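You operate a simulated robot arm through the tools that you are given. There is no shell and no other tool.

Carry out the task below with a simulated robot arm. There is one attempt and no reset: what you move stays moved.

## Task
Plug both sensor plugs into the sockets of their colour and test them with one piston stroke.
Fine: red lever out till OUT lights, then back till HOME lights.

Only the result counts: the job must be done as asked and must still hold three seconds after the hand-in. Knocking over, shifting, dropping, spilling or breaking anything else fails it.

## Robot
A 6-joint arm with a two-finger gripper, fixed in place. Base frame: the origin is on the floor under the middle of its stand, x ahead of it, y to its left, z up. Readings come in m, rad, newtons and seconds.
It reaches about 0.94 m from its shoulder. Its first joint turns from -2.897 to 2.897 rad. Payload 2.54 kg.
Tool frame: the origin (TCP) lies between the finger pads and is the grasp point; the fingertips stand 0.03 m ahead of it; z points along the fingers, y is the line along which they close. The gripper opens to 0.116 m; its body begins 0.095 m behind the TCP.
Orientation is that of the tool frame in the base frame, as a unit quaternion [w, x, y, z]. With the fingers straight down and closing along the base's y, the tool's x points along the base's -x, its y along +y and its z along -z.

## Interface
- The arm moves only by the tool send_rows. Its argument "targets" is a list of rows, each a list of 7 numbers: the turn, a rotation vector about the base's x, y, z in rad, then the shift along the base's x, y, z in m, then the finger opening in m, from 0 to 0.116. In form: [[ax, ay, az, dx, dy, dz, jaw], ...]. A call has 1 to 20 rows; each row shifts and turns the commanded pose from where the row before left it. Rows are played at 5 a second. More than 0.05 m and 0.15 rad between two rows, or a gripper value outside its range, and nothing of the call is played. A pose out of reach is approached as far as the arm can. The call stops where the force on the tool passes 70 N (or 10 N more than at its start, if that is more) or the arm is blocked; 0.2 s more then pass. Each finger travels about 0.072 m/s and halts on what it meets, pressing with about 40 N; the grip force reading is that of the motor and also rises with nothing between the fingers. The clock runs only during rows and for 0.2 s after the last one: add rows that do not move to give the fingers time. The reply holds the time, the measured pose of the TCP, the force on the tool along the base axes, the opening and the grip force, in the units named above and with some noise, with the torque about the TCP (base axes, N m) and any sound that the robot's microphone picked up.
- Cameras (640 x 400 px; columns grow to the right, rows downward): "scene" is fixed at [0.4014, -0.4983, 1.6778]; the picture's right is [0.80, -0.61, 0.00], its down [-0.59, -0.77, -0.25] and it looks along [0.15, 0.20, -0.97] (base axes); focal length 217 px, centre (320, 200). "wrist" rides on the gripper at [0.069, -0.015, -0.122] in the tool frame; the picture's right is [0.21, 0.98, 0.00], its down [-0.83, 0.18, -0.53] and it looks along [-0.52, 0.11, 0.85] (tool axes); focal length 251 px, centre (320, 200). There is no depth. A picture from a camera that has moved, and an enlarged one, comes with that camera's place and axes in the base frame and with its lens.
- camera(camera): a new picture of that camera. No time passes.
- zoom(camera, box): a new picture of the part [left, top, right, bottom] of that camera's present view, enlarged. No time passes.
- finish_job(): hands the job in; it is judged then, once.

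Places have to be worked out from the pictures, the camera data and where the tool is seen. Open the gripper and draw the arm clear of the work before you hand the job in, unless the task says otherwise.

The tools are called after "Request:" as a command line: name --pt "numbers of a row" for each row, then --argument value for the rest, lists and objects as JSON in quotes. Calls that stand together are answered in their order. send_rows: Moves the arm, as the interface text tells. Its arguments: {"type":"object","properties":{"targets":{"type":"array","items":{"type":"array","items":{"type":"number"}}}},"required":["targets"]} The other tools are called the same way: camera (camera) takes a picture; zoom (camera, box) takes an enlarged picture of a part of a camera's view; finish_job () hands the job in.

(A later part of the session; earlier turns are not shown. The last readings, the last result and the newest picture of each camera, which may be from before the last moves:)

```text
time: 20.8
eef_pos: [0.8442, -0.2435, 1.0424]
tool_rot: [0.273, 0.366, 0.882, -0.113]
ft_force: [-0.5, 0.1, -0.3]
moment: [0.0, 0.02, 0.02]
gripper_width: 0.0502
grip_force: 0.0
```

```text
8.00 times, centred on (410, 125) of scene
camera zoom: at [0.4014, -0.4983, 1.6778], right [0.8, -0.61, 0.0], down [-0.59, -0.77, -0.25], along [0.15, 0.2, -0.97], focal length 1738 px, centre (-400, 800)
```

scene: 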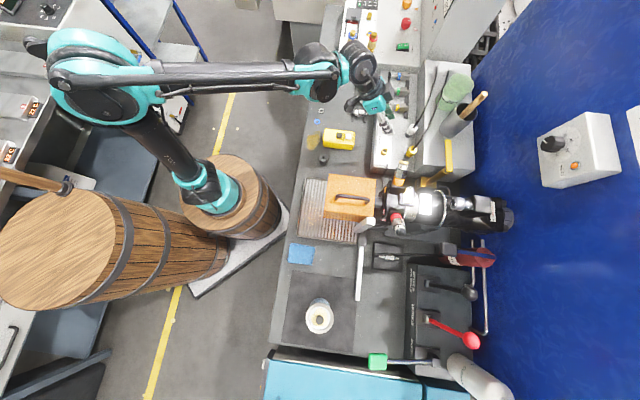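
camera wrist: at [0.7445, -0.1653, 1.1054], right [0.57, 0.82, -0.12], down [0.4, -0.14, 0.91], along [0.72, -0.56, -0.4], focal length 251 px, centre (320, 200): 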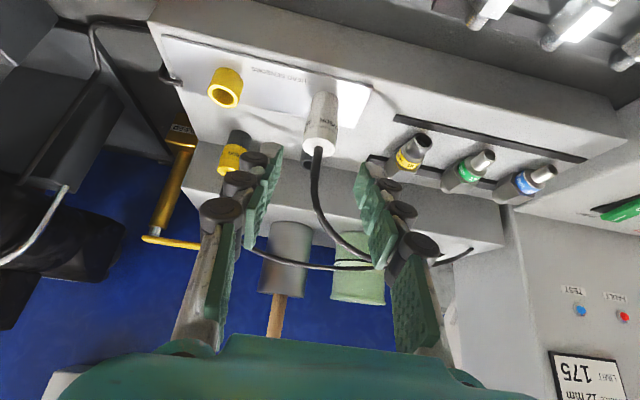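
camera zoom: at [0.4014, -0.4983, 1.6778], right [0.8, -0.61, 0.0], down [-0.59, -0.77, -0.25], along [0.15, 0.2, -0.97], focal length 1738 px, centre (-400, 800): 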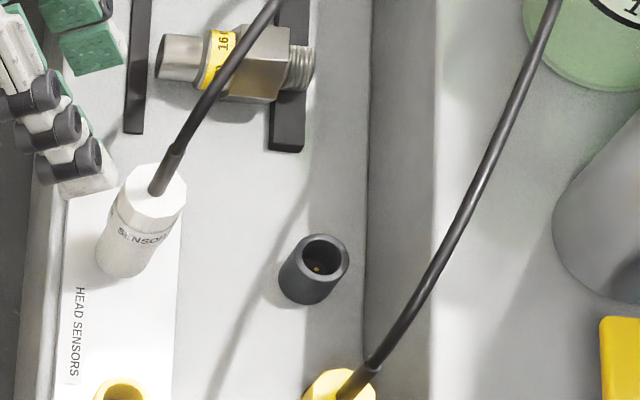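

White plug is firmly in. Now I'll go to the yellow plug via a −u move first (to stay clear of the white cable), then +v to its pre-grasp.

Request:
send_rows --pt "0 0 0 -0.0318 -0.0318 0 0.05" --pt "0 0 0 -0.0318 -0.0318 0 0.05" --pt "0 0 0 0.0318 -0.0318 0 0.05" --pt "0 0 0 0.0318 -0.0318 0 0.05" --pt "0 0 0 0 0 0 0.05"

Request:
camera --camera "wrist"

Request:
zoom --camera "scene" --box '[360, 100, 472, 170]'

```text
time: 22.0
eef_pos: [0.8443, -0.3689, 1.0444]
tool_rot: [0.274, 0.365, 0.883, -0.113]
ft_force: [0.6, 0.4, 0.5]
moment: [-0.02, -0.01, 0.0]
gripper_width: 0.0502
grip_force: 0.1
```

```text
taken
camera wrist: at [0.744, -0.2908, 1.1055], right [0.57, 0.82, -0.12], down [0.4, -0.14, 0.91], along [0.72, -0.56, -0.4], focal length 251 px, centre (320, 200)
```

wrist: 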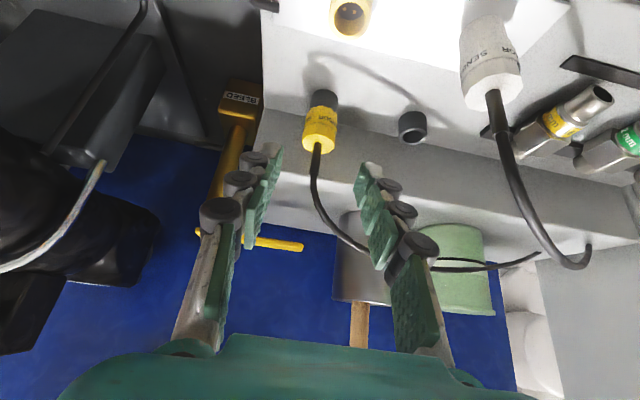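

```text
5.71 times, centred on (416, 135) of scene
camera zoom: at [0.4014, -0.4983, 1.6778], right [0.8, -0.61, 0.0], down [-0.59, -0.77, -0.25], along [0.15, 0.2, -0.97], focal length 1242 px, centre (-229, 571)
```

zoom: 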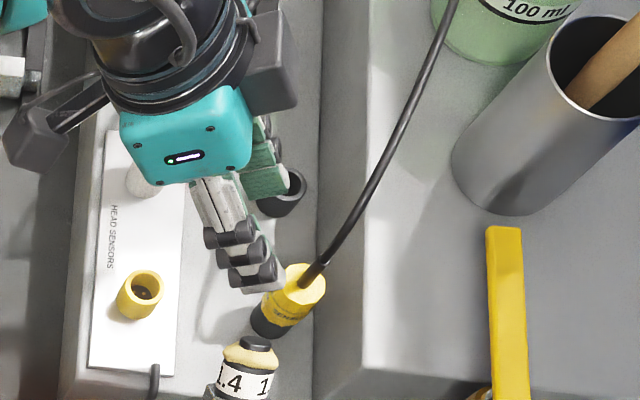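

Yellow plug is in view between the fingers. I'll zoom to measure its lateral alignment.

Request:
zoom --camera "wrist" --box '[280, 80, 360, 130]'

Request:
zoom --camera "wrist" --box '[280, 115, 360, 165]'

```text
8.00 times, centred on (320, 105) of wrist
camera zoom: at [0.744, -0.2908, 1.1055], right [0.57, 0.82, -0.12], down [0.4, -0.14, 0.91], along [0.72, -0.56, -0.4], focal length 2012 px, centre (320, 960)
```

zoom: 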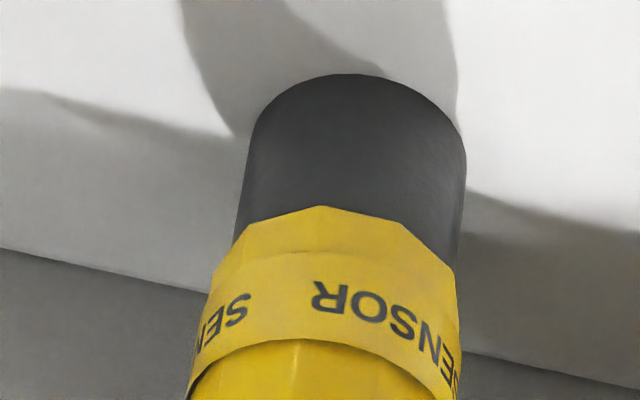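

```text
8.00 times, centred on (320, 140) of wrist
camera zoom: at [0.744, -0.2908, 1.1055], right [0.57, 0.82, -0.12], down [0.4, -0.14, 0.91], along [0.72, -0.56, -0.4], focal length 2012 px, centre (320, 680)
```

zoom: 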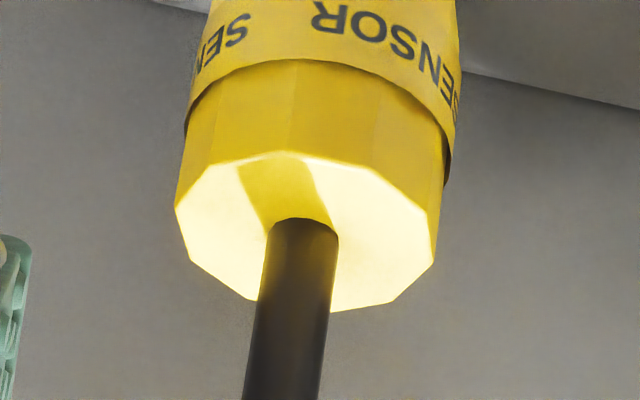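

Yellow plug's u is 0.3358 versus TCP u≈0.3355: well aligned. Advancing along the tool axis in two stages.

Request:
send_rows --pt "0 0 0 0.0145 -0.0145 -0.031 0.05" --pt "0 0 0 0.0145 -0.0145 -0.031 0.05" --pt "0 0 0 0.0115 -0.0115 -0.026 0.05" --pt "0 0 0 0 0 0 0.05"

Request:
camera --camera "wrist"

Request:
zoom --camera "wrist" --box '[256, 160, 384, 240]'

Request:
zoom --camera "scene" --box '[370, 110, 450, 160]'

```text
time: 23.0
eef_pos: [0.8835, -0.4094, 0.9542]
tool_rot: [0.273, 0.366, 0.883, -0.113]
ft_force: [0.5, -0.4, 0.7]
moment: [0.0, 0.04, -0.02]
gripper_width: 0.0498
grip_force: 0.0
```

```text
taken
camera wrist: at [0.7845, -0.3314, 1.0159], right [0.57, 0.82, -0.12], down [0.4, -0.14, 0.91], along [0.72, -0.56, -0.4], focal length 251 px, centre (320, 200)
```

wrist: 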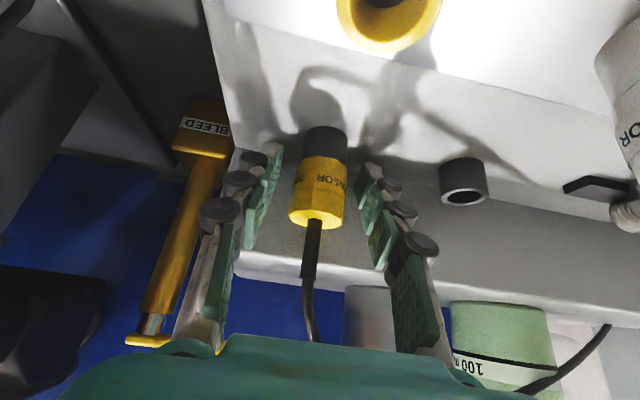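

```text
5.00 times, centred on (320, 200) of wrist
camera zoom: at [0.7845, -0.3314, 1.0159], right [0.57, 0.82, -0.12], down [0.4, -0.14, 0.91], along [0.72, -0.56, -0.4], focal length 1257 px, centre (320, 200)
```

zoom: 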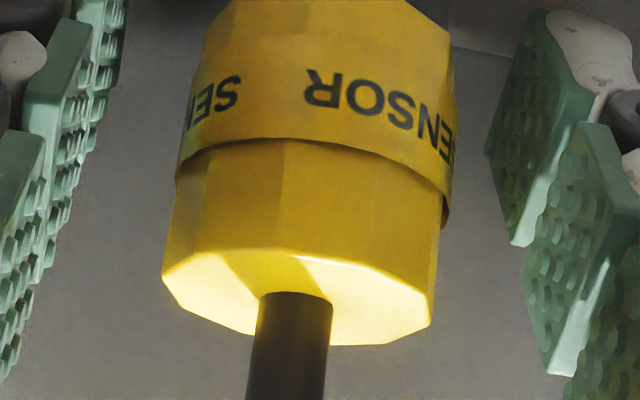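

```text
8.00 times, centred on (410, 135) of scene
camera zoom: at [0.4014, -0.4983, 1.6778], right [0.8, -0.61, 0.0], down [-0.59, -0.77, -0.25], along [0.15, 0.2, -0.97], focal length 1738 px, centre (-400, 720)
```

zoom: 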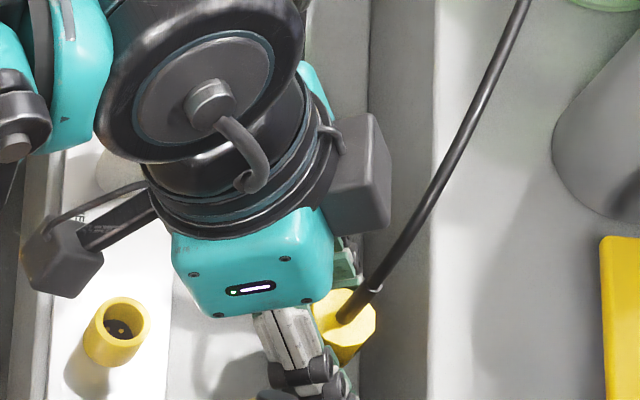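

Alignment matches the reference view within 0.2 mm. I'll raise 2 mm and close on the yellow plug.

Request:
send_rows --pt "0 0 0 0 0 0.002 0.05" --pt "0 0 0 0 0 0 0.035" --pt "0 0 0 0 0 0 0.02" --pt "0 0 0 0 0 0 0.02" --pt "0 0 0 0 0 0 0.02"

Request:
zoom --camera "wrist" --box '[256, 110, 384, 190]'

```text
time: 24.2
eef_pos: [0.8842, -0.4114, 0.9559]
tool_rot: [0.274, 0.365, 0.883, -0.112]
ft_force: [-0.1, -0.6, -0.8]
moment: [0.0, 0.01, 0.01]
gripper_width: 0.0273
grip_force: 40.2
```

```text
5.00 times, centred on (320, 150) of wrist
camera zoom: at [0.7848, -0.3318, 1.0183], right [0.57, 0.82, -0.12], down [0.4, -0.14, 0.91], along [0.72, -0.56, -0.4], focal length 1257 px, centre (320, 450)
```

zoom: 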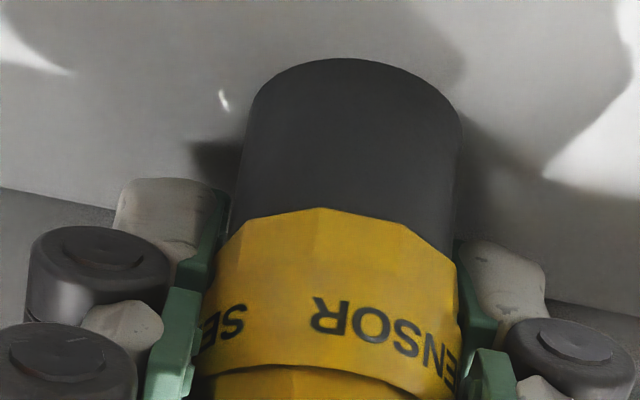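

Gripped with almost no side force — good centring. Lifting 5 cm, then shifting 0.09 m toward −v over the yellow socket.

Request:
send_rows --pt "0 0 0 0 0 0.015 0.02" --pt "0 0 0 0 0 0.02 0.02" --pt "0 0 0 0 0 0.015 0.02" --pt "0 0 0 0 0 0 0.02" --pt "0 0 0 -0.0318 0.0318 0 0.02" --pt "0 0 0 -0.0318 0.0318 0 0.02" --pt "0 0 0 0 0 0 0.02"

Request:
camera --camera "wrist"

Request:
zoom --camera "scene" --box '[360, 100, 456, 160]'

```text
time: 25.8
eef_pos: [0.8207, -0.3469, 1.007]
tool_rot: [0.273, 0.365, 0.883, -0.113]
ft_force: [-0.7, -0.4, -0.5]
moment: [0.0, 0.03, 0.01]
gripper_width: 0.0274
grip_force: 40.1
```

```text
taken
camera wrist: at [0.7213, -0.2681, 1.0685], right [0.57, 0.82, -0.12], down [0.4, -0.14, 0.91], along [0.72, -0.56, -0.4], focal length 251 px, centre (320, 200)
```

wrist: 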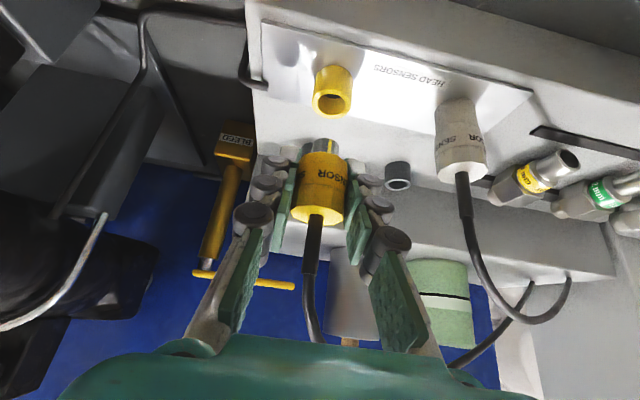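

```text
6.67 times, centred on (408, 130) of scene
camera zoom: at [0.4014, -0.4983, 1.6778], right [0.8, -0.61, 0.0], down [-0.59, -0.77, -0.25], along [0.15, 0.2, -0.97], focal length 1448 px, centre (-267, 667)
```

zoom: 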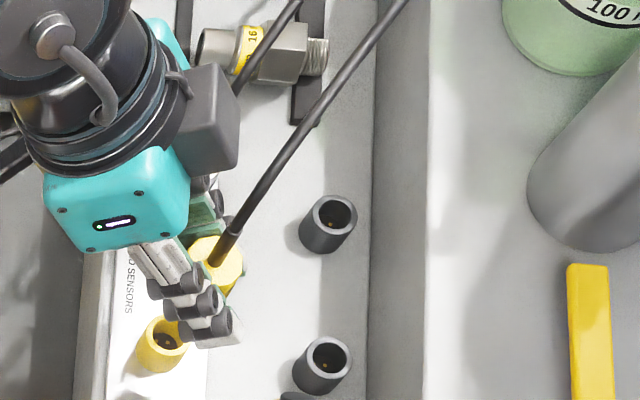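

Over the yellow socket now. Zooming to verify alignment before descending.

Request:
zoom --camera "wrist" --box '[302, 75, 366, 115]'

Request:
zoom --camera "wrist" --box '[290, 125, 354, 165]'

```text
10.00 times, centred on (334, 95) of wrist
camera zoom: at [0.7213, -0.2681, 1.0685], right [0.57, 0.82, -0.12], down [0.4, -0.14, 0.91], along [0.72, -0.56, -0.4], focal length 2514 px, centre (180, 1250)
```

zoom: 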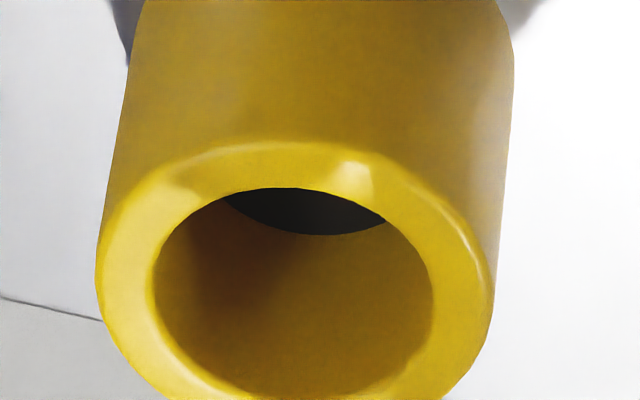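

```text
10.00 times, centred on (322, 145) of wrist
camera zoom: at [0.7213, -0.2681, 1.0685], right [0.57, 0.82, -0.12], down [0.4, -0.14, 0.91], along [0.72, -0.56, -0.4], focal length 2514 px, centre (300, 750)
```

zoom: 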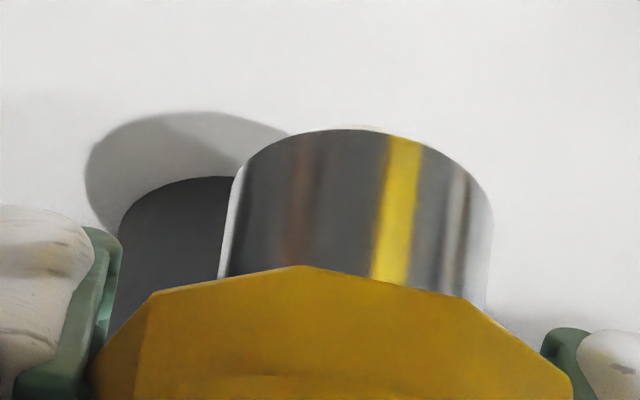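

Alignment estimates: u within ~0.3 mm, v within ~0.5 mm. I'll nudge 0.4 mm toward −v and descend 27 mm to just above the rim.

Request:
send_rows --pt "0 0 0 -0.0003 0.0003 -0.013 0.02" --pt "0 0 0 0 0 -0.014 0.02" --pt "0 0 0 0 0 0 0.02"

Request:
zoom --camera "wrist" --box '[290, 125, 354, 165]'

Request:
zoom --camera "scene" --box '[370, 125, 410, 150]'

```text
time: 26.6
eef_pos: [0.8214, -0.3465, 0.9815]
tool_rot: [0.273, 0.365, 0.883, -0.113]
ft_force: [-1.0, 0.1, -1.4]
moment: [0.0, 0.03, 0.0]
gripper_width: 0.0271
grip_force: 40.4
```

```text
10.00 times, centred on (322, 145) of wrist
camera zoom: at [0.7215, -0.2681, 1.0423], right [0.57, 0.82, -0.12], down [0.4, -0.14, 0.91], along [0.72, -0.56, -0.4], focal length 2514 px, centre (300, 750)
```

zoom: 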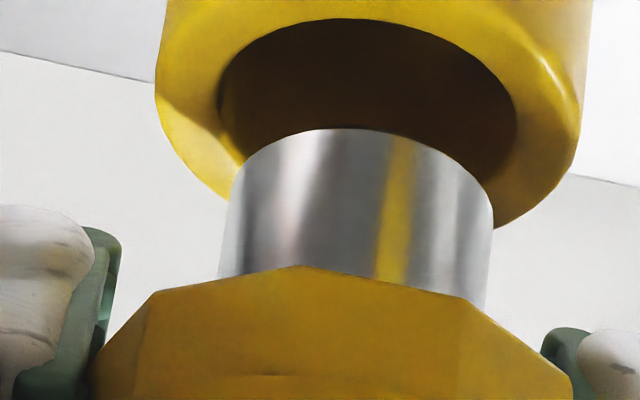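

```text
16.00 times, centred on (390, 138) of scene
camera zoom: at [0.4014, -0.4983, 1.6778], right [0.8, -0.61, 0.0], down [-0.59, -0.77, -0.25], along [0.15, 0.2, -0.97], focal length 3476 px, centre (-800, 1200)
```

zoom: 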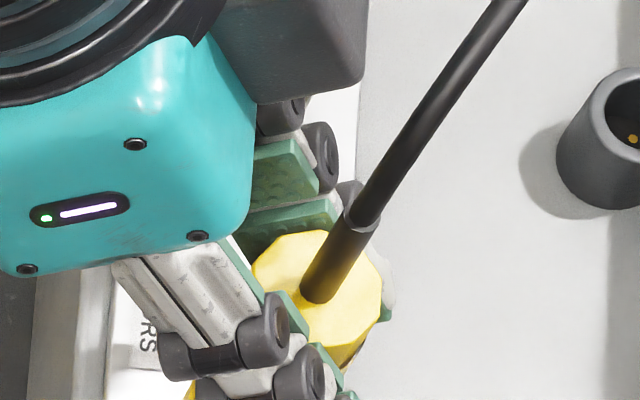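

The relation of insert to bore matches the white plug's successful configuration. Descending 6 mm more and checking force.

Request:
send_rows --pt "0 0 0 0 0 -0.003 0.02" --pt "0 0 0 0 0 -0.003 0.02" --pt "0 0 0 0 0 0 0.02"

Request:
zoom --camera "wrist" --box '[290, 125, 354, 165]'

```text
time: 27.4
eef_pos: [0.8214, -0.347, 0.9743]
tool_rot: [0.273, 0.365, 0.883, -0.112]
ft_force: [-0.1, -0.3, -0.2]
moment: [0.01, 0.01, -0.01]
gripper_width: 0.0271
grip_force: 39.8
```

```text
10.00 times, centred on (322, 145) of wrist
camera zoom: at [0.7218, -0.2681, 1.0357], right [0.57, 0.82, -0.12], down [0.4, -0.14, 0.91], along [0.72, -0.56, -0.4], focal length 2514 px, centre (300, 750)
```

zoom: 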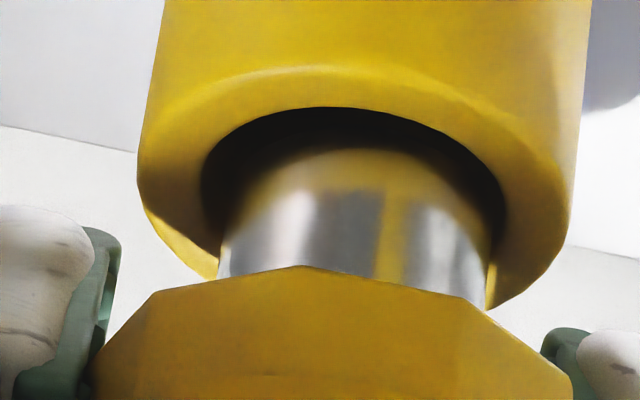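

Insert is at the bore mouth with no contact force. Continuing down in 3 mm steps.

Request:
send_rows --pt "0 0 0 0 0 -0.003 0.02" --pt "0 0 0 0 0 -0.003 0.02" --pt "0 0 0 0 0 0 0.02"

Request:
zoom --camera "wrist" --box '[290, 125, 354, 165]'

```text
time: 28.2
eef_pos: [0.8226, -0.3469, 0.9674]
tool_rot: [0.274, 0.365, 0.883, -0.113]
ft_force: [-1.9, -1.0, 1.1]
moment: [-0.08, 0.04, 0.0]
gripper_width: 0.0273
grip_force: 39.8
```

```text
10.00 times, centred on (322, 145) of wrist
camera zoom: at [0.7218, -0.2683, 1.0289], right [0.57, 0.82, -0.12], down [0.4, -0.14, 0.91], along [0.72, -0.56, -0.4], focal length 2514 px, centre (300, 750)
```

zoom: 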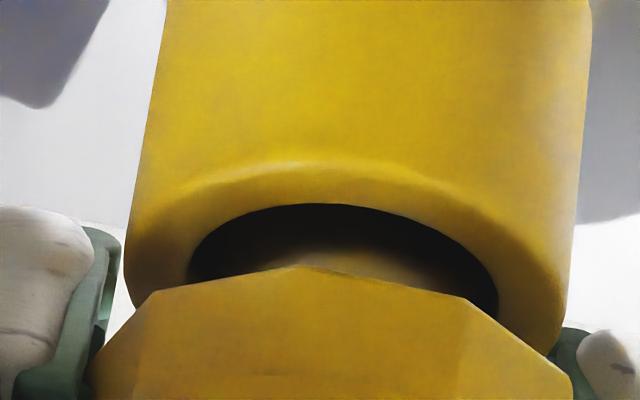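

Entering smoothly. Continuing the last ~6.5 mm to the seat.

Request:
send_rows --pt "0 0 0 0 0 -0.003 0.02" --pt "0 0 0 0 0 -0.002 0.02" --pt "0 0 0 0 0 0 0.02"

Request:
zoom --camera "wrist" --box '[290, 125, 354, 165]'

```text
time: 29.0
eef_pos: [0.8222, -0.3469, 0.9632]
tool_rot: [0.273, 0.366, 0.883, -0.113]
ft_force: [-0.5, -0.6, 3.7]
moment: [-0.04, -0.01, 0.0]
gripper_width: 0.0271
grip_force: 40.0
```

```text
10.00 times, centred on (322, 145) of wrist
camera zoom: at [0.7215, -0.2682, 1.024], right [0.57, 0.82, -0.12], down [0.4, -0.14, 0.91], along [0.72, -0.56, -0.4], focal length 2514 px, centre (300, 750)
```

zoom: 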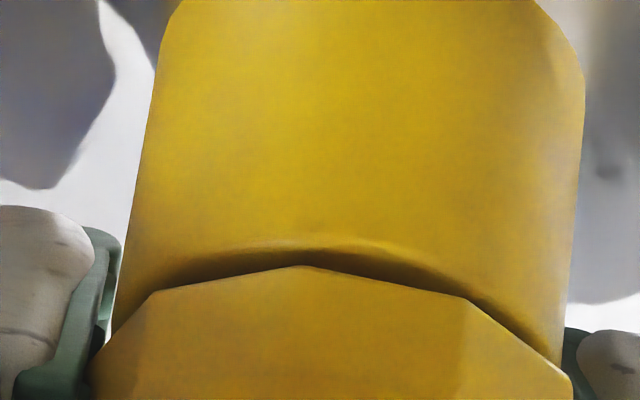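

About 1.5 mm to go with light resistance. Lowering further.

Request:
send_rows --pt "0 0 0 0 0 -0.0015 0.02" --pt "0 0 0 0 0 0 0.02"

Request:
zoom --camera "wrist" --box '[290, 125, 354, 165]'

```text
time: 29.6
eef_pos: [0.8211, -0.3469, 0.962]
tool_rot: [0.273, 0.365, 0.883, -0.114]
ft_force: [-1.7, -0.6, 4.1]
moment: [0.08, -0.01, 0.02]
gripper_width: 0.0274
grip_force: 40.0
```

```text
10.00 times, centred on (322, 145) of wrist
camera zoom: at [0.721, -0.2683, 1.0227], right [0.57, 0.82, -0.12], down [0.4, -0.14, 0.91], along [0.72, -0.56, -0.4], focal length 2514 px, centre (300, 750)
```

zoom: 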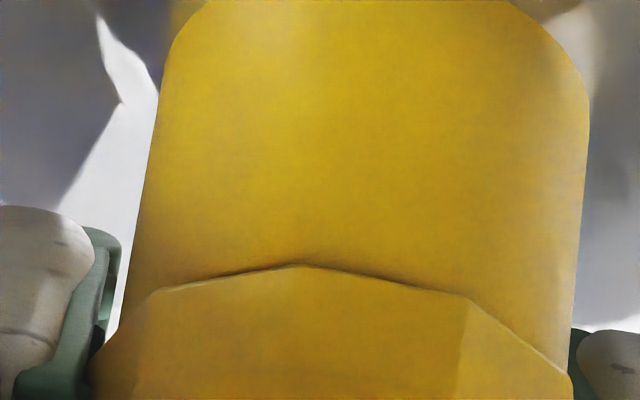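

Nearly flush; pushing 1–1.5 mm more to seat it like the white one.

Request:
send_rows --pt "0 0 0 0 0 -0.001 0.02" --pt "0 0 0 0 0 -0.0007 0.02" --pt "0 0 0 0 0 0 0.02"

Request:
zoom --camera "wrist" --box '[290, 125, 354, 165]'

```text
time: 30.4
eef_pos: [0.8208, -0.3477, 0.9605]
tool_rot: [0.274, 0.366, 0.882, -0.113]
ft_force: [6.2, -7.5, 44.6]
moment: [0.08, 0.0, 0.07]
gripper_width: 0.0274
grip_force: 39.9
```

```text
10.00 times, centred on (322, 145) of wrist
camera zoom: at [0.7208, -0.2682, 1.0221], right [0.57, 0.82, -0.12], down [0.39, -0.14, 0.91], along [0.72, -0.56, -0.4], focal length 2514 px, centre (300, 750)
```

zoom: 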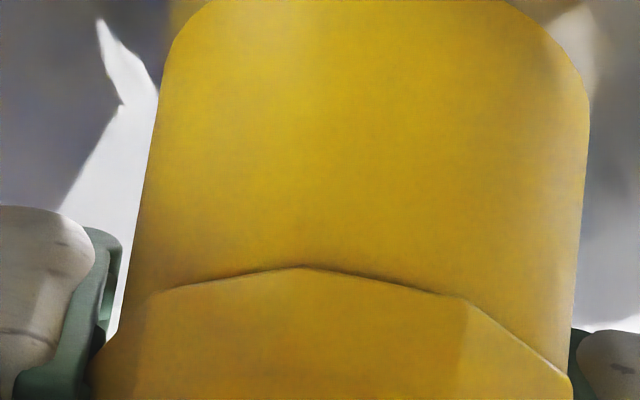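

Seated firmly (44 N on rim). Relieving the force and opening the fingers, then checking.

Request:
send_rows --pt "0 0 0 0 0 0.0015 0.02" --pt "0 0 0 0 0 0 0.03" --pt "0 0 0 0 0 0 0.045" --pt "0 0 0 0 0 0 0.05" --pt "0 0 0 0 0 0 0.05"

Request:
camera --camera "wrist"

```text
time: 31.6
eef_pos: [0.8211, -0.3464, 0.9609]
tool_rot: [0.272, 0.366, 0.883, -0.113]
ft_force: [0.4, -0.7, -0.4]
moment: [0.04, 0.01, 0.02]
gripper_width: 0.0503
grip_force: 0.0
```

```text
taken
camera wrist: at [0.721, -0.2675, 1.0223], right [0.57, 0.82, -0.12], down [0.4, -0.14, 0.91], along [0.72, -0.56, -0.4], focal length 251 px, centre (320, 200)
```

wrist: 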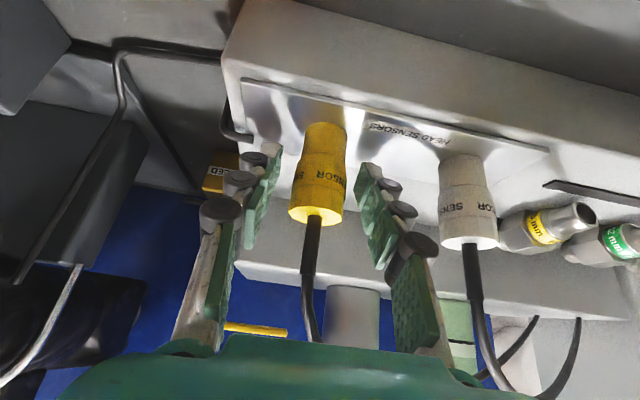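

Both plugs are in. Retreating along the tool axis and then up.

Request:
send_rows --pt "0 0 0 -0.012 0.012 0.0247 0.05" --pt "0 0 0 -0.014 0.014 0.0288 0.05" --pt "0 0 0 -0.014 0.014 0.0288 0.05" --pt "0 0 0 -0.01 0.01 0.04 0.05" --pt "0 0 0 -0.01 0.01 0.04 0.05" --pt "0 0 0 0 0 0.04 0.05" --pt "0 0 0 0 0 0 0.05"

Request:
camera --camera "wrist"

Request:
camera --camera "scene"

Request:
zoom --camera "scene" --box '[370, 100, 450, 150]'

Request:
zoom --camera "scene" --box '[425, 0, 457, 40]'

```text
time: 33.2
eef_pos: [0.7635, -0.2867, 1.1637]
tool_rot: [0.274, 0.365, 0.883, -0.113]
ft_force: [0.1, -0.6, 0.4]
moment: [-0.02, 0.0, 0.0]
gripper_width: 0.0502
grip_force: 0.1
```

```text
taken
camera wrist: at [0.6628, -0.2084, 1.225], right [0.57, 0.82, -0.12], down [0.4, -0.14, 0.91], along [0.72, -0.56, -0.4], focal length 251 px, centre (320, 200)
```

wrist: 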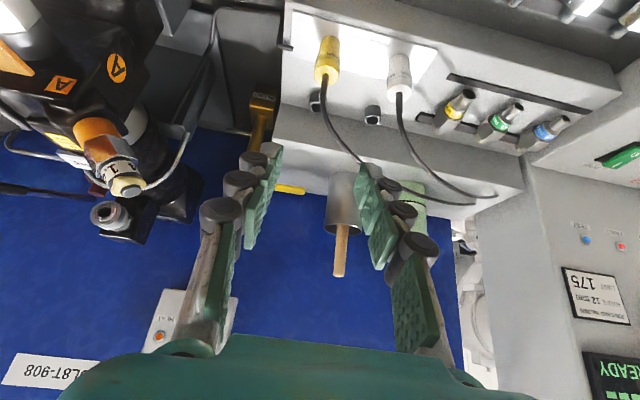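

```text
taken
```

scene: 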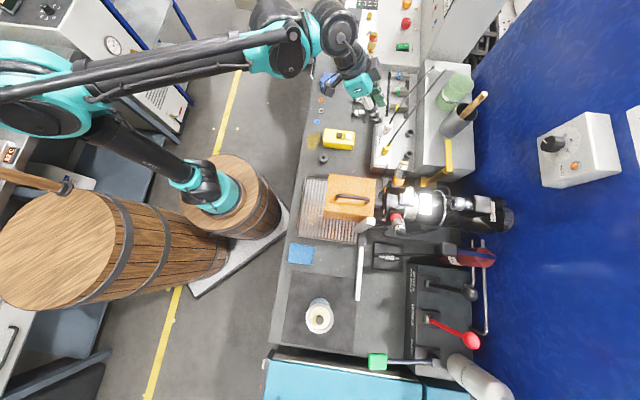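

```text
8.00 times, centred on (410, 125) of scene
camera zoom: at [0.4014, -0.4983, 1.6778], right [0.8, -0.61, 0.0], down [-0.59, -0.77, -0.25], along [0.15, 0.2, -0.97], focal length 1738 px, centre (-400, 800)
```

zoom: 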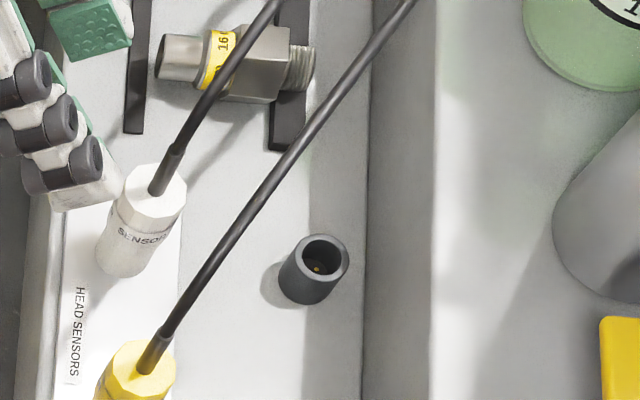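

```text
10.00 times, centred on (441, 20) of scene
camera zoom: at [0.4014, -0.4983, 1.6778], right [0.8, -0.61, 0.0], down [-0.59, -0.77, -0.25], along [0.15, 0.2, -0.97], focal length 2173 px, centre (-890, 2000)
```

zoom: 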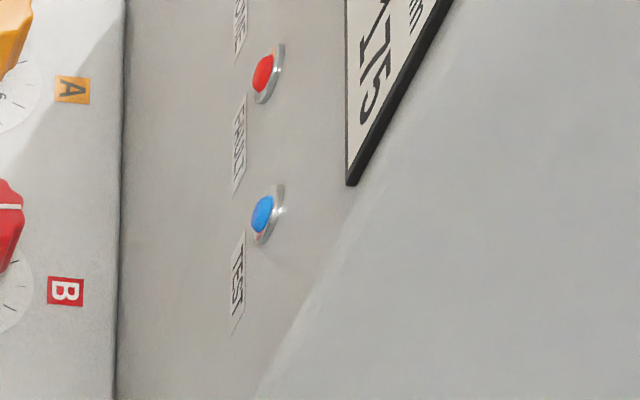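

Both plugs look fully seated. Now I'll turn the wrist camera toward the cabinet to see the lamps.

Request:
send_rows --pt "0 0 0.15 -0.01 0.01 0.02 0.05" --pt "0 0 0.15 -0.01 0.01 0.02 0.05" --pt "0 0 0.15 -0.01 0.01 0.02 0.05" --pt "0 0 0.15 -0.01 0.01 0.02 0.05" --pt "0 0 0.15 0 0 0.02 0.05" --pt "0 0 0.15 0 0 0 0.05" --pt "0 0 0 0 0 0 0.05"

Request:
camera --camera "wrist"

```text
time: 34.8
eef_pos: [0.7223, -0.2457, 1.2629]
tool_rot: [0.295, -0.054, 0.954, 0.017]
ft_force: [0.0, 0.2, -0.9]
moment: [0.0, 0.04, 0.0]
gripper_width: 0.0497
grip_force: 0.1
```

```text
taken
camera wrist: at [0.5985, -0.2756, 1.3247], right [-0.29, 0.95, -0.12], down [0.36, 0.22, 0.91], along [0.89, 0.22, -0.4], focal length 251 px, centre (320, 200)
```

wrist: 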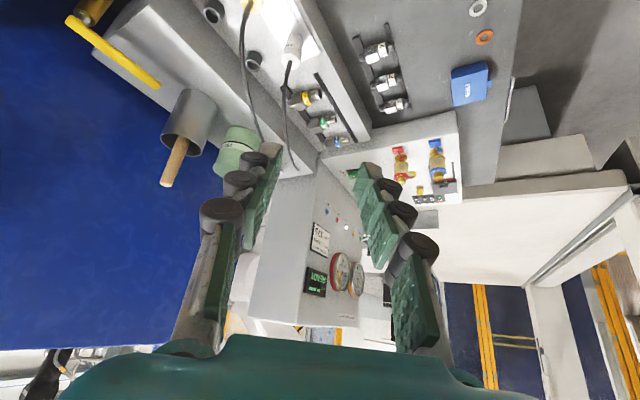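

Request:
zoom --camera "wrist" --box '[300, 180, 380, 250]'

Request:
zoom --camera "wrist" --box '[290, 240, 370, 300]'

Request:
zoom --camera "wrist" --box '[340, 110, 468, 200]'

```text
5.71 times, centred on (340, 215) of wrist
camera zoom: at [0.5985, -0.2756, 1.3247], right [-0.29, 0.95, -0.12], down [0.36, 0.22, 0.91], along [0.89, 0.22, -0.4], focal length 1437 px, centre (206, 114)
```

zoom: 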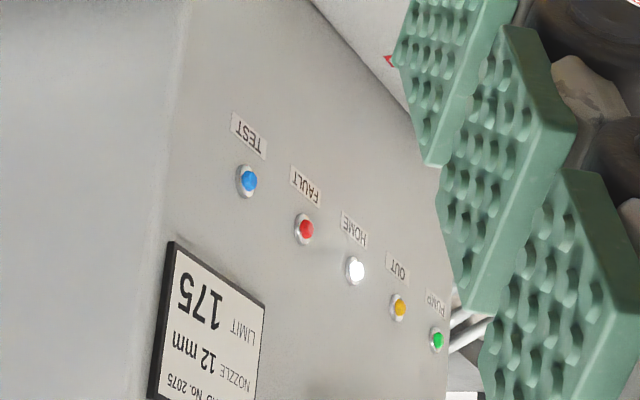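

```text
6.67 times, centred on (330, 270) of wrist
camera zoom: at [0.5985, -0.2756, 1.3247], right [-0.29, 0.95, -0.12], down [0.36, 0.22, 0.91], along [0.89, 0.22, -0.4], focal length 1676 px, centre (253, -267)
```

zoom: 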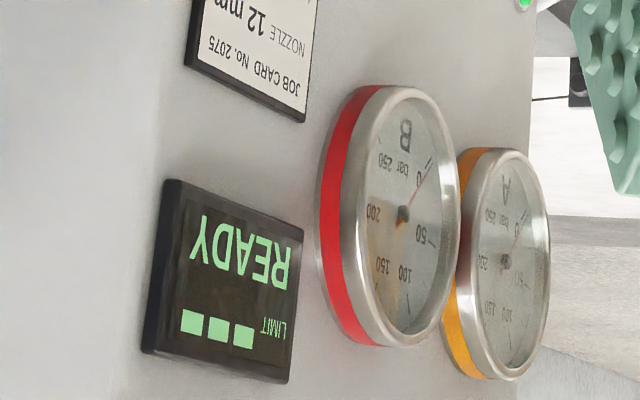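

```text
4.44 times, centred on (404, 155) of wrist
camera zoom: at [0.5985, -0.2756, 1.3247], right [-0.29, 0.95, -0.12], down [0.36, 0.22, 0.91], along [0.89, 0.22, -0.4], focal length 1118 px, centre (-53, 400)
```

zoom: 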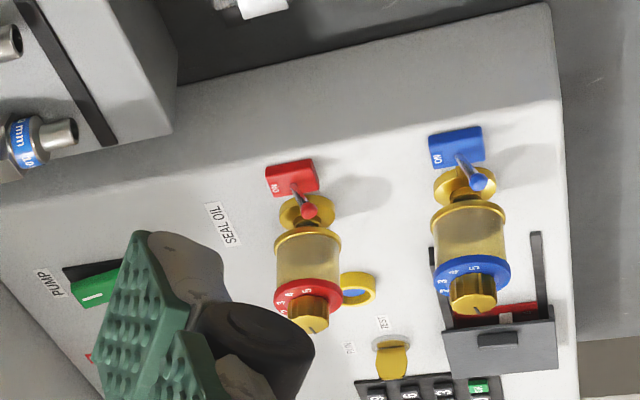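

HOME is now lit (bright white), OUT is not, so both sensors are connected. Next I'll fly at safe height toward the levers, turning the tool to face them.

Request:
send_rows --pt "0 0 0 -0.02 0 0.035 0.05" --pt "0 0 -0.14 -0.025 -0.035 0.01 0.05" --pt "0 0 -0.14 -0.025 -0.035 0.01 0.05" --pt "0 0 -0.14 -0.025 -0.035 0.01 0.05" --pt "0 0 -0.14 -0.025 -0.035 0 0.05" --pt "0 0 -0.14 -0.025 -0.035 0 0.05" --pt "0 0 -0.14 -0.025 -0.035 0 0.05" --pt "0 0 -0.14 -0.025 -0.035 0 0.05" --pt "0 0 -0.14 -0.02 -0.035 0 0.05" --pt "0 0 -0.14 -0.02 -0.035 0 0.05" --pt "0 0 -0.14 -0.01 -0.035 0 0.05" --pt "0 0 0 0 0 0 0.05"

Request:
camera --camera "wrist"

Request:
camera --camera "scene"

```text
time: 37.4
eef_pos: [0.4765, -0.5955, 1.3299]
tool_rot: [0.236, 0.574, 0.764, -0.178]
ft_force: [-0.8, 0.5, -0.1]
moment: [0.03, -0.02, 0.0]
gripper_width: 0.05
grip_force: 0.1
```

```text
taken
camera wrist: at [0.4258, -0.4787, 1.3908], right [0.89, 0.44, -0.12], down [0.28, -0.31, 0.91], along [0.36, -0.84, -0.4], focal length 251 px, centre (320, 200)
```

wrist: 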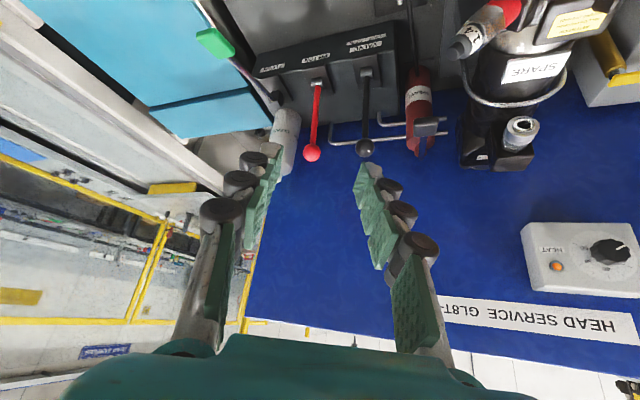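

```text
taken
```

scene: 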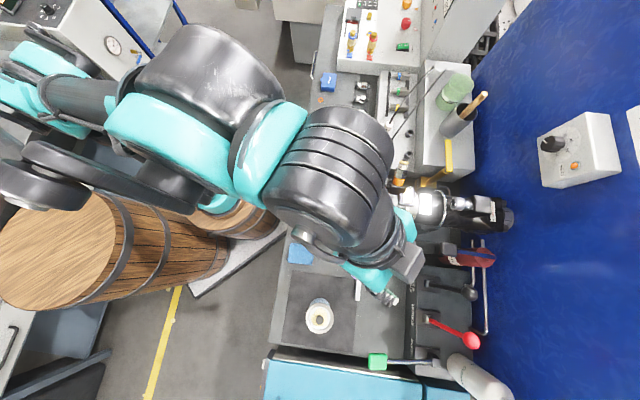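

Knob of the red lever triangulates to ≈(0.561,-0.866,1.111). Zooming in on the lever hub and labels to understand its swing direction.

Request:
zoom --camera "wrist" --box '[240, 30, 400, 180]'

Request:
zoom --camera "wrist" --box '[290, 60, 346, 95]'

Request:
zoom --camera "scene" --box '[408, 260, 488, 380]'

```text
2.67 times, centred on (320, 105) of wrist
camera zoom: at [0.4258, -0.4787, 1.3908], right [0.89, 0.44, -0.12], down [0.28, -0.31, 0.91], along [0.36, -0.84, -0.4], focal length 670 px, centre (320, 453)
```

zoom: 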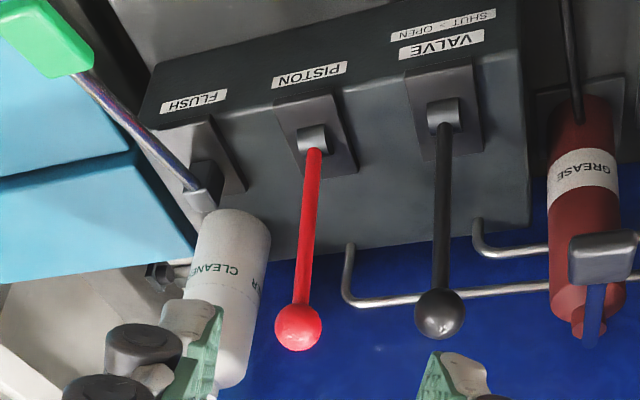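

```text
11.43 times, centred on (318, 78) of wrist
camera zoom: at [0.4258, -0.4787, 1.3908], right [0.89, 0.44, -0.12], down [0.28, -0.31, 0.91], along [0.36, -0.84, -0.4], focal length 2874 px, centre (343, 1600)
```

zoom: 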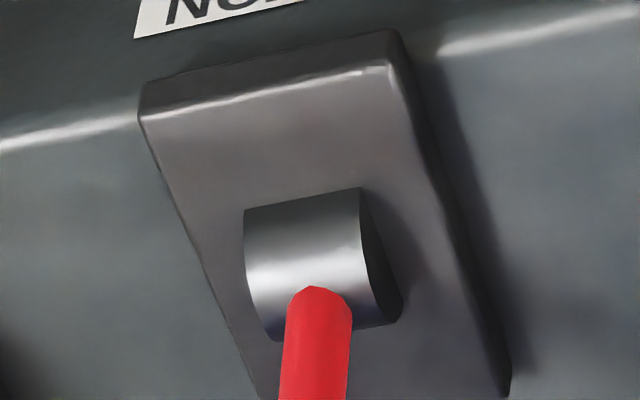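

```text
3.33 times, centred on (448, 320) of scene
camera zoom: at [0.4014, -0.4983, 1.6778], right [0.8, -0.61, 0.0], down [-0.59, -0.77, -0.25], along [0.15, 0.2, -0.97], focal length 724 px, centre (-107, -200)
```

zoom: 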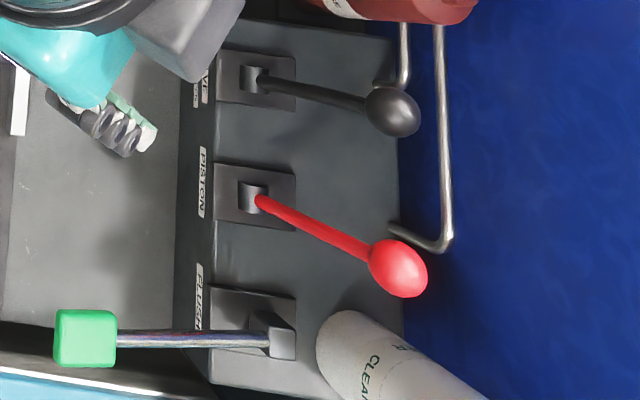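

The hub axis runs along the bench (u), so the lever swings toward/away from the operator (−v/+v); it currently leans slightly back (+v). I'll align the tool (closing along u), tilt it further toward horizontal and approach a pre-grasp in front of the red knob.

Request:
send_rows --pt "0 0 0.125 0 -0.025 -0.01 0.05" --pt "0 0 0.125 0 -0.025 -0.01 0.05" --pt "0 0 0.125 0 -0.025 -0.01 0.05" --pt "0 0 0.125 0 -0.025 -0.01 0.05" --pt "-0.094 -0.094 0 0 -0.02 -0.02 0.05" --pt "-0.094 -0.094 0 0 -0.02 -0.02 0.05" --pt "-0.094 -0.094 0 0 -0.02 -0.02 0.05" --pt "0 0 0 0 0 0 0.05"

Request:
camera --camera "wrist"

Request:
camera --camera "scene"

```text
time: 39.2
eef_pos: [0.4757, -0.7563, 1.2289]
tool_rot: [0.444, 0.336, 0.81, -0.184]
ft_force: [0.4, -1.6, 0.6]
moment: [0.02, 0.01, -0.01]
gripper_width: 0.05
grip_force: 0.1
```

```text
taken
camera wrist: at [0.3656, -0.668, 1.2359], right [0.61, 0.77, -0.18], down [0.13, 0.13, 0.98], along [0.78, -0.62, -0.02], focal length 251 px, centre (320, 200)
```

wrist: 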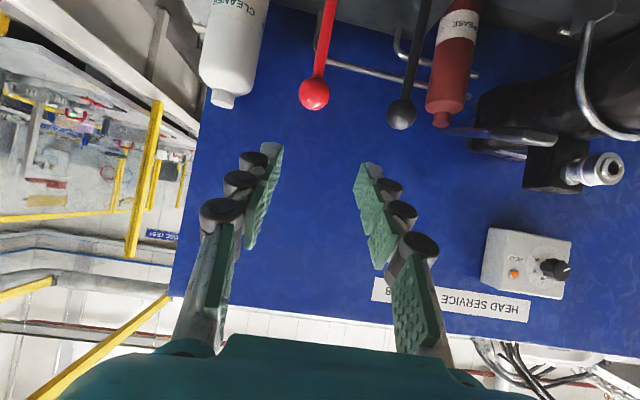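

```text
taken
```

scene: 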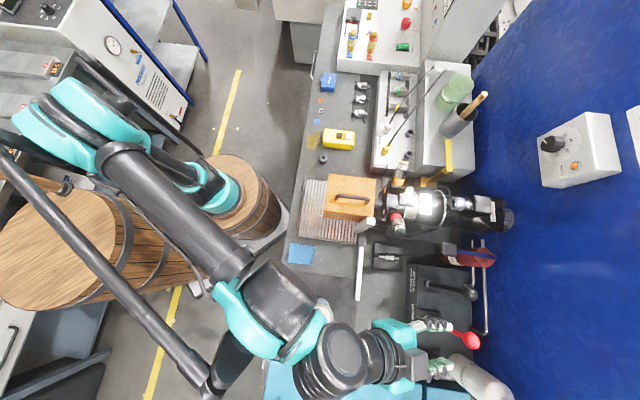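

Knob refined to ≈(0.559,-0.859,1.117). Zooming to verify the knob and its surroundings before approaching.

Request:
zoom --camera "wrist" --box '[250, 0, 442, 120]'

Request:
zoom --camera "scene" --box '[400, 290, 512, 400]'

```text
3.33 times, centred on (346, 60) of wrist
camera zoom: at [0.3656, -0.668, 1.2359], right [0.61, 0.77, -0.18], down [0.13, 0.13, 0.98], along [0.78, -0.62, -0.02], focal length 838 px, centre (233, 667)
```

zoom: 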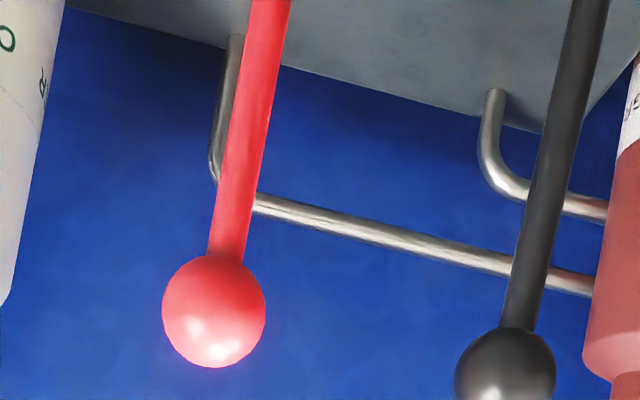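

```text
3.64 times, centred on (456, 345) of scene
camera zoom: at [0.4014, -0.4983, 1.6778], right [0.8, -0.61, 0.0], down [-0.59, -0.77, -0.25], along [0.15, 0.2, -0.97], focal length 790 px, centre (-174, -327)
```

zoom: 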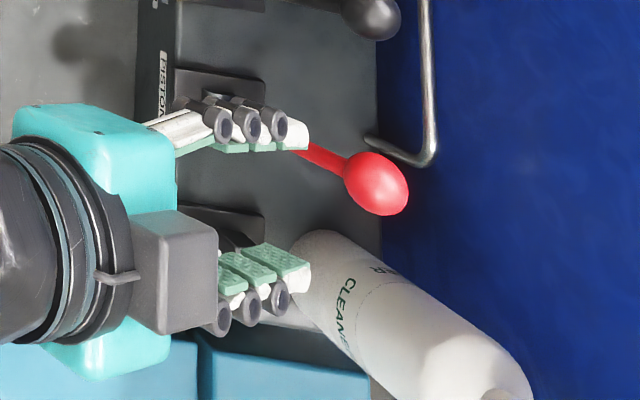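

Knob is 33 mm across at ≈(0.558,-0.857,1.118), with free space around it. Aligning with the tool axis and advancing 10 cm.

Request:
send_rows --pt "0 0 0 -0.0182 0 -0.0201 0.06" --pt "0 0 0 0.02 -0.02 -0.018 0.06" --pt "0 0 0 0.02 -0.02 -0.018 0.06" --pt "0 0 0 0.02 -0.02 -0.018 0.06" --pt "0 0 0 0 0 0 0.06"

Request:
camera --camera "wrist"

Request:
zoom --camera "scene" --box '[400, 290, 512, 400]'

```text
time: 40.4
eef_pos: [0.5171, -0.8186, 1.1538]
tool_rot: [0.443, 0.335, 0.811, -0.183]
ft_force: [0.2, 0.0, 0.5]
moment: [-0.02, 0.01, -0.01]
gripper_width: 0.06
grip_force: 0.1
```

```text
taken
camera wrist: at [0.4075, -0.729, 1.1616], right [0.61, 0.77, -0.18], down [0.13, 0.13, 0.98], along [0.78, -0.62, -0.02], focal length 251 px, centre (320, 200)
```

wrist: 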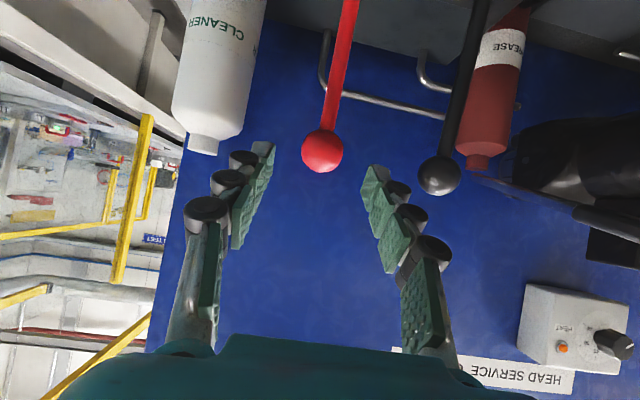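

```text
3.64 times, centred on (456, 345) of scene
camera zoom: at [0.4014, -0.4983, 1.6778], right [0.8, -0.61, 0.0], down [-0.59, -0.77, -0.25], along [0.15, 0.2, -0.97], focal length 790 px, centre (-174, -327)
```

zoom: 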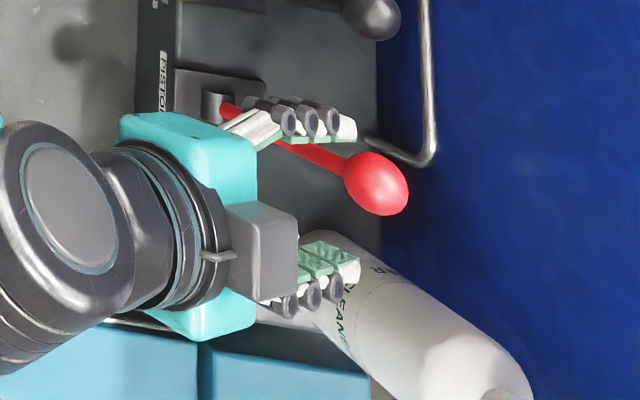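

The knob is exactly on the tool axis ~6.4 cm ahead; the CLEANER bottle is ~11 cm to the side, clear. Advancing 6.2 cm with the opening at 50 mm.

Request:
send_rows --pt "0 0 0 0.0125 -0.0125 -0.0113 0.05" --pt "0 0 0 0.0125 -0.0125 -0.0113 0.05" --pt "0 0 0 0.012 -0.012 -0.0108 0.05" --pt "0 0 0 0 0 0 0.05"

Request:
camera --camera "wrist"

Request:
zoom --camera "scene" --box '[400, 290, 512, 400]'

```text
time: 41.4
eef_pos: [0.554, -0.8544, 1.12]
tool_rot: [0.443, 0.336, 0.811, -0.183]
ft_force: [0.0, 0.8, 0.1]
moment: [0.02, -0.02, 0.02]
gripper_width: 0.05
grip_force: 0.1
```

```text
taken
camera wrist: at [0.4444, -0.7664, 1.1278], right [0.61, 0.77, -0.18], down [0.13, 0.13, 0.98], along [0.78, -0.62, -0.02], focal length 251 px, centre (320, 200)
```

wrist: 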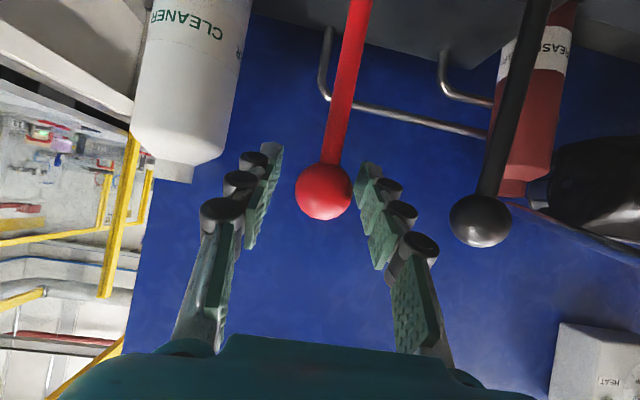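

```text
3.64 times, centred on (456, 345) of scene
camera zoom: at [0.4014, -0.4983, 1.6778], right [0.8, -0.61, 0.0], down [-0.59, -0.77, -0.25], along [0.15, 0.2, -0.97], focal length 790 px, centre (-174, -327)
```

zoom: 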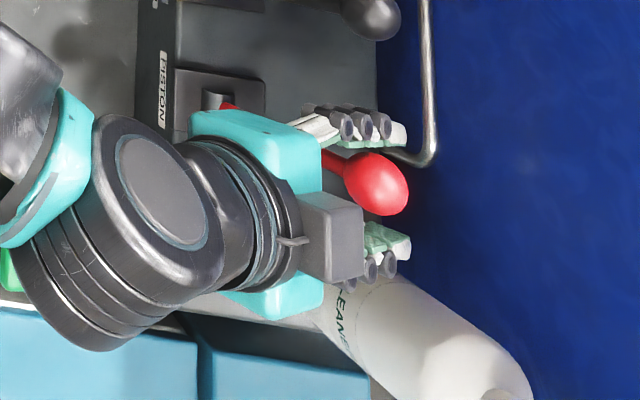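

Knob is between the pads (offset ~1.5 mm in u). I'll shift slightly and close on the knob.

Request:
send_rows --pt "0 0 0 0.001 0.001 0 0.05" --pt "0 0 0 0 0 0 0.04" --pt "0 0 0 0 0 0 0.025" --pt "0 0 0 0 0 0 0.025" --pt "0 0 0 0 0 0 0.025"

Request:
camera --camera "wrist"

```text
time: 42.6
eef_pos: [0.5566, -0.854, 1.1192]
tool_rot: [0.442, 0.336, 0.811, -0.184]
ft_force: [5.6, 7.6, -2.6]
moment: [0.06, 0.03, 0.08]
gripper_width: 0.0315
grip_force: 45.3
```

```text
taken
camera wrist: at [0.4463, -0.7647, 1.128], right [0.61, 0.77, -0.18], down [0.13, 0.13, 0.98], along [0.78, -0.62, -0.02], focal length 251 px, centre (320, 200)
```

wrist: 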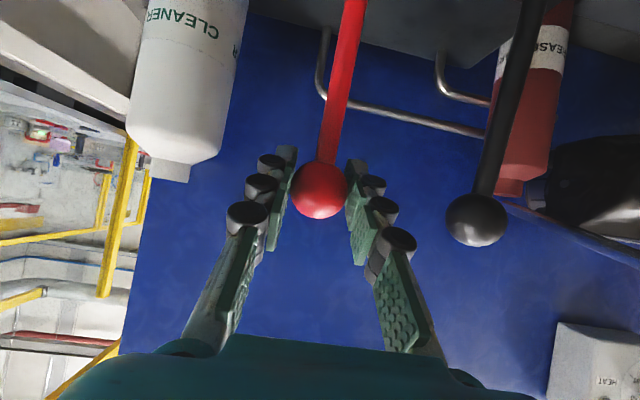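

Gripped the knob (31.5 mm). I'll relieve the side load by a small +u shift and make a first 1 cm pull toward −v, watching force.

Request:
send_rows --pt "0 0 0 0.0012 0.0012 0 0.025" --pt "0 0 0 -0.0035 0.0035 0.0005 0.025" --pt "0 0 0 -0.0035 0.0035 0.0005 0.025" --pt "0 0 0 0 0 0 0.025"

Request:
camera --camera "wrist"

Request:
zoom --camera "scene" --box '[310, 170, 422, 240]'

```text
time: 43.6
eef_pos: [0.5486, -0.8469, 1.1219]
tool_rot: [0.442, 0.336, 0.811, -0.182]
ft_force: [2.9, -10.2, -1.6]
moment: [-0.87, -0.86, -0.04]
gripper_width: 0.0319
grip_force: 45.3
```

```text
taken
camera wrist: at [0.4396, -0.7574, 1.1291], right [0.61, 0.77, -0.18], down [0.13, 0.13, 0.98], along [0.78, -0.62, -0.02], focal length 251 px, centre (320, 200)
```

wrist: 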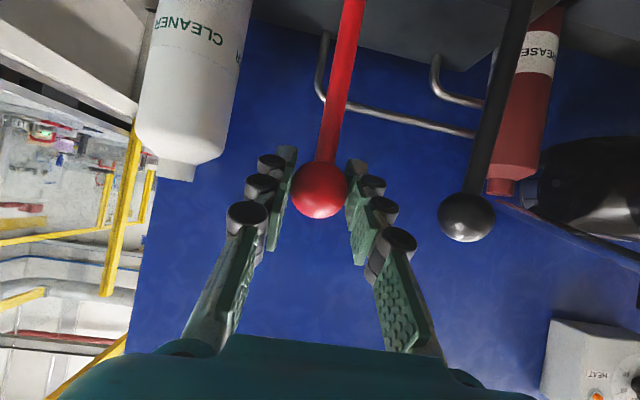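

```text
5.71 times, centred on (366, 205) of scene
camera zoom: at [0.4014, -0.4983, 1.6778], right [0.8, -0.61, 0.0], down [-0.59, -0.77, -0.25], along [0.15, 0.2, -0.97], focal length 1242 px, centre (57, 171)
```

zoom: 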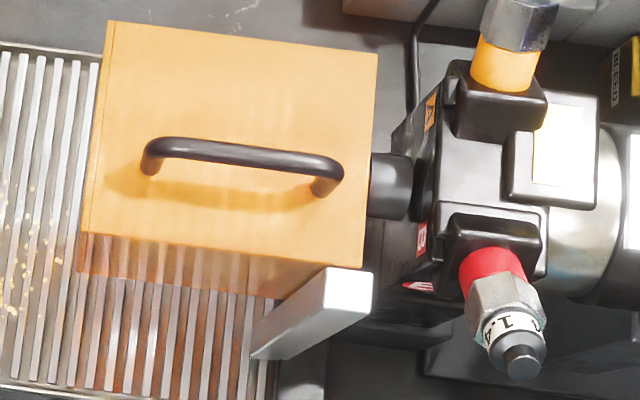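

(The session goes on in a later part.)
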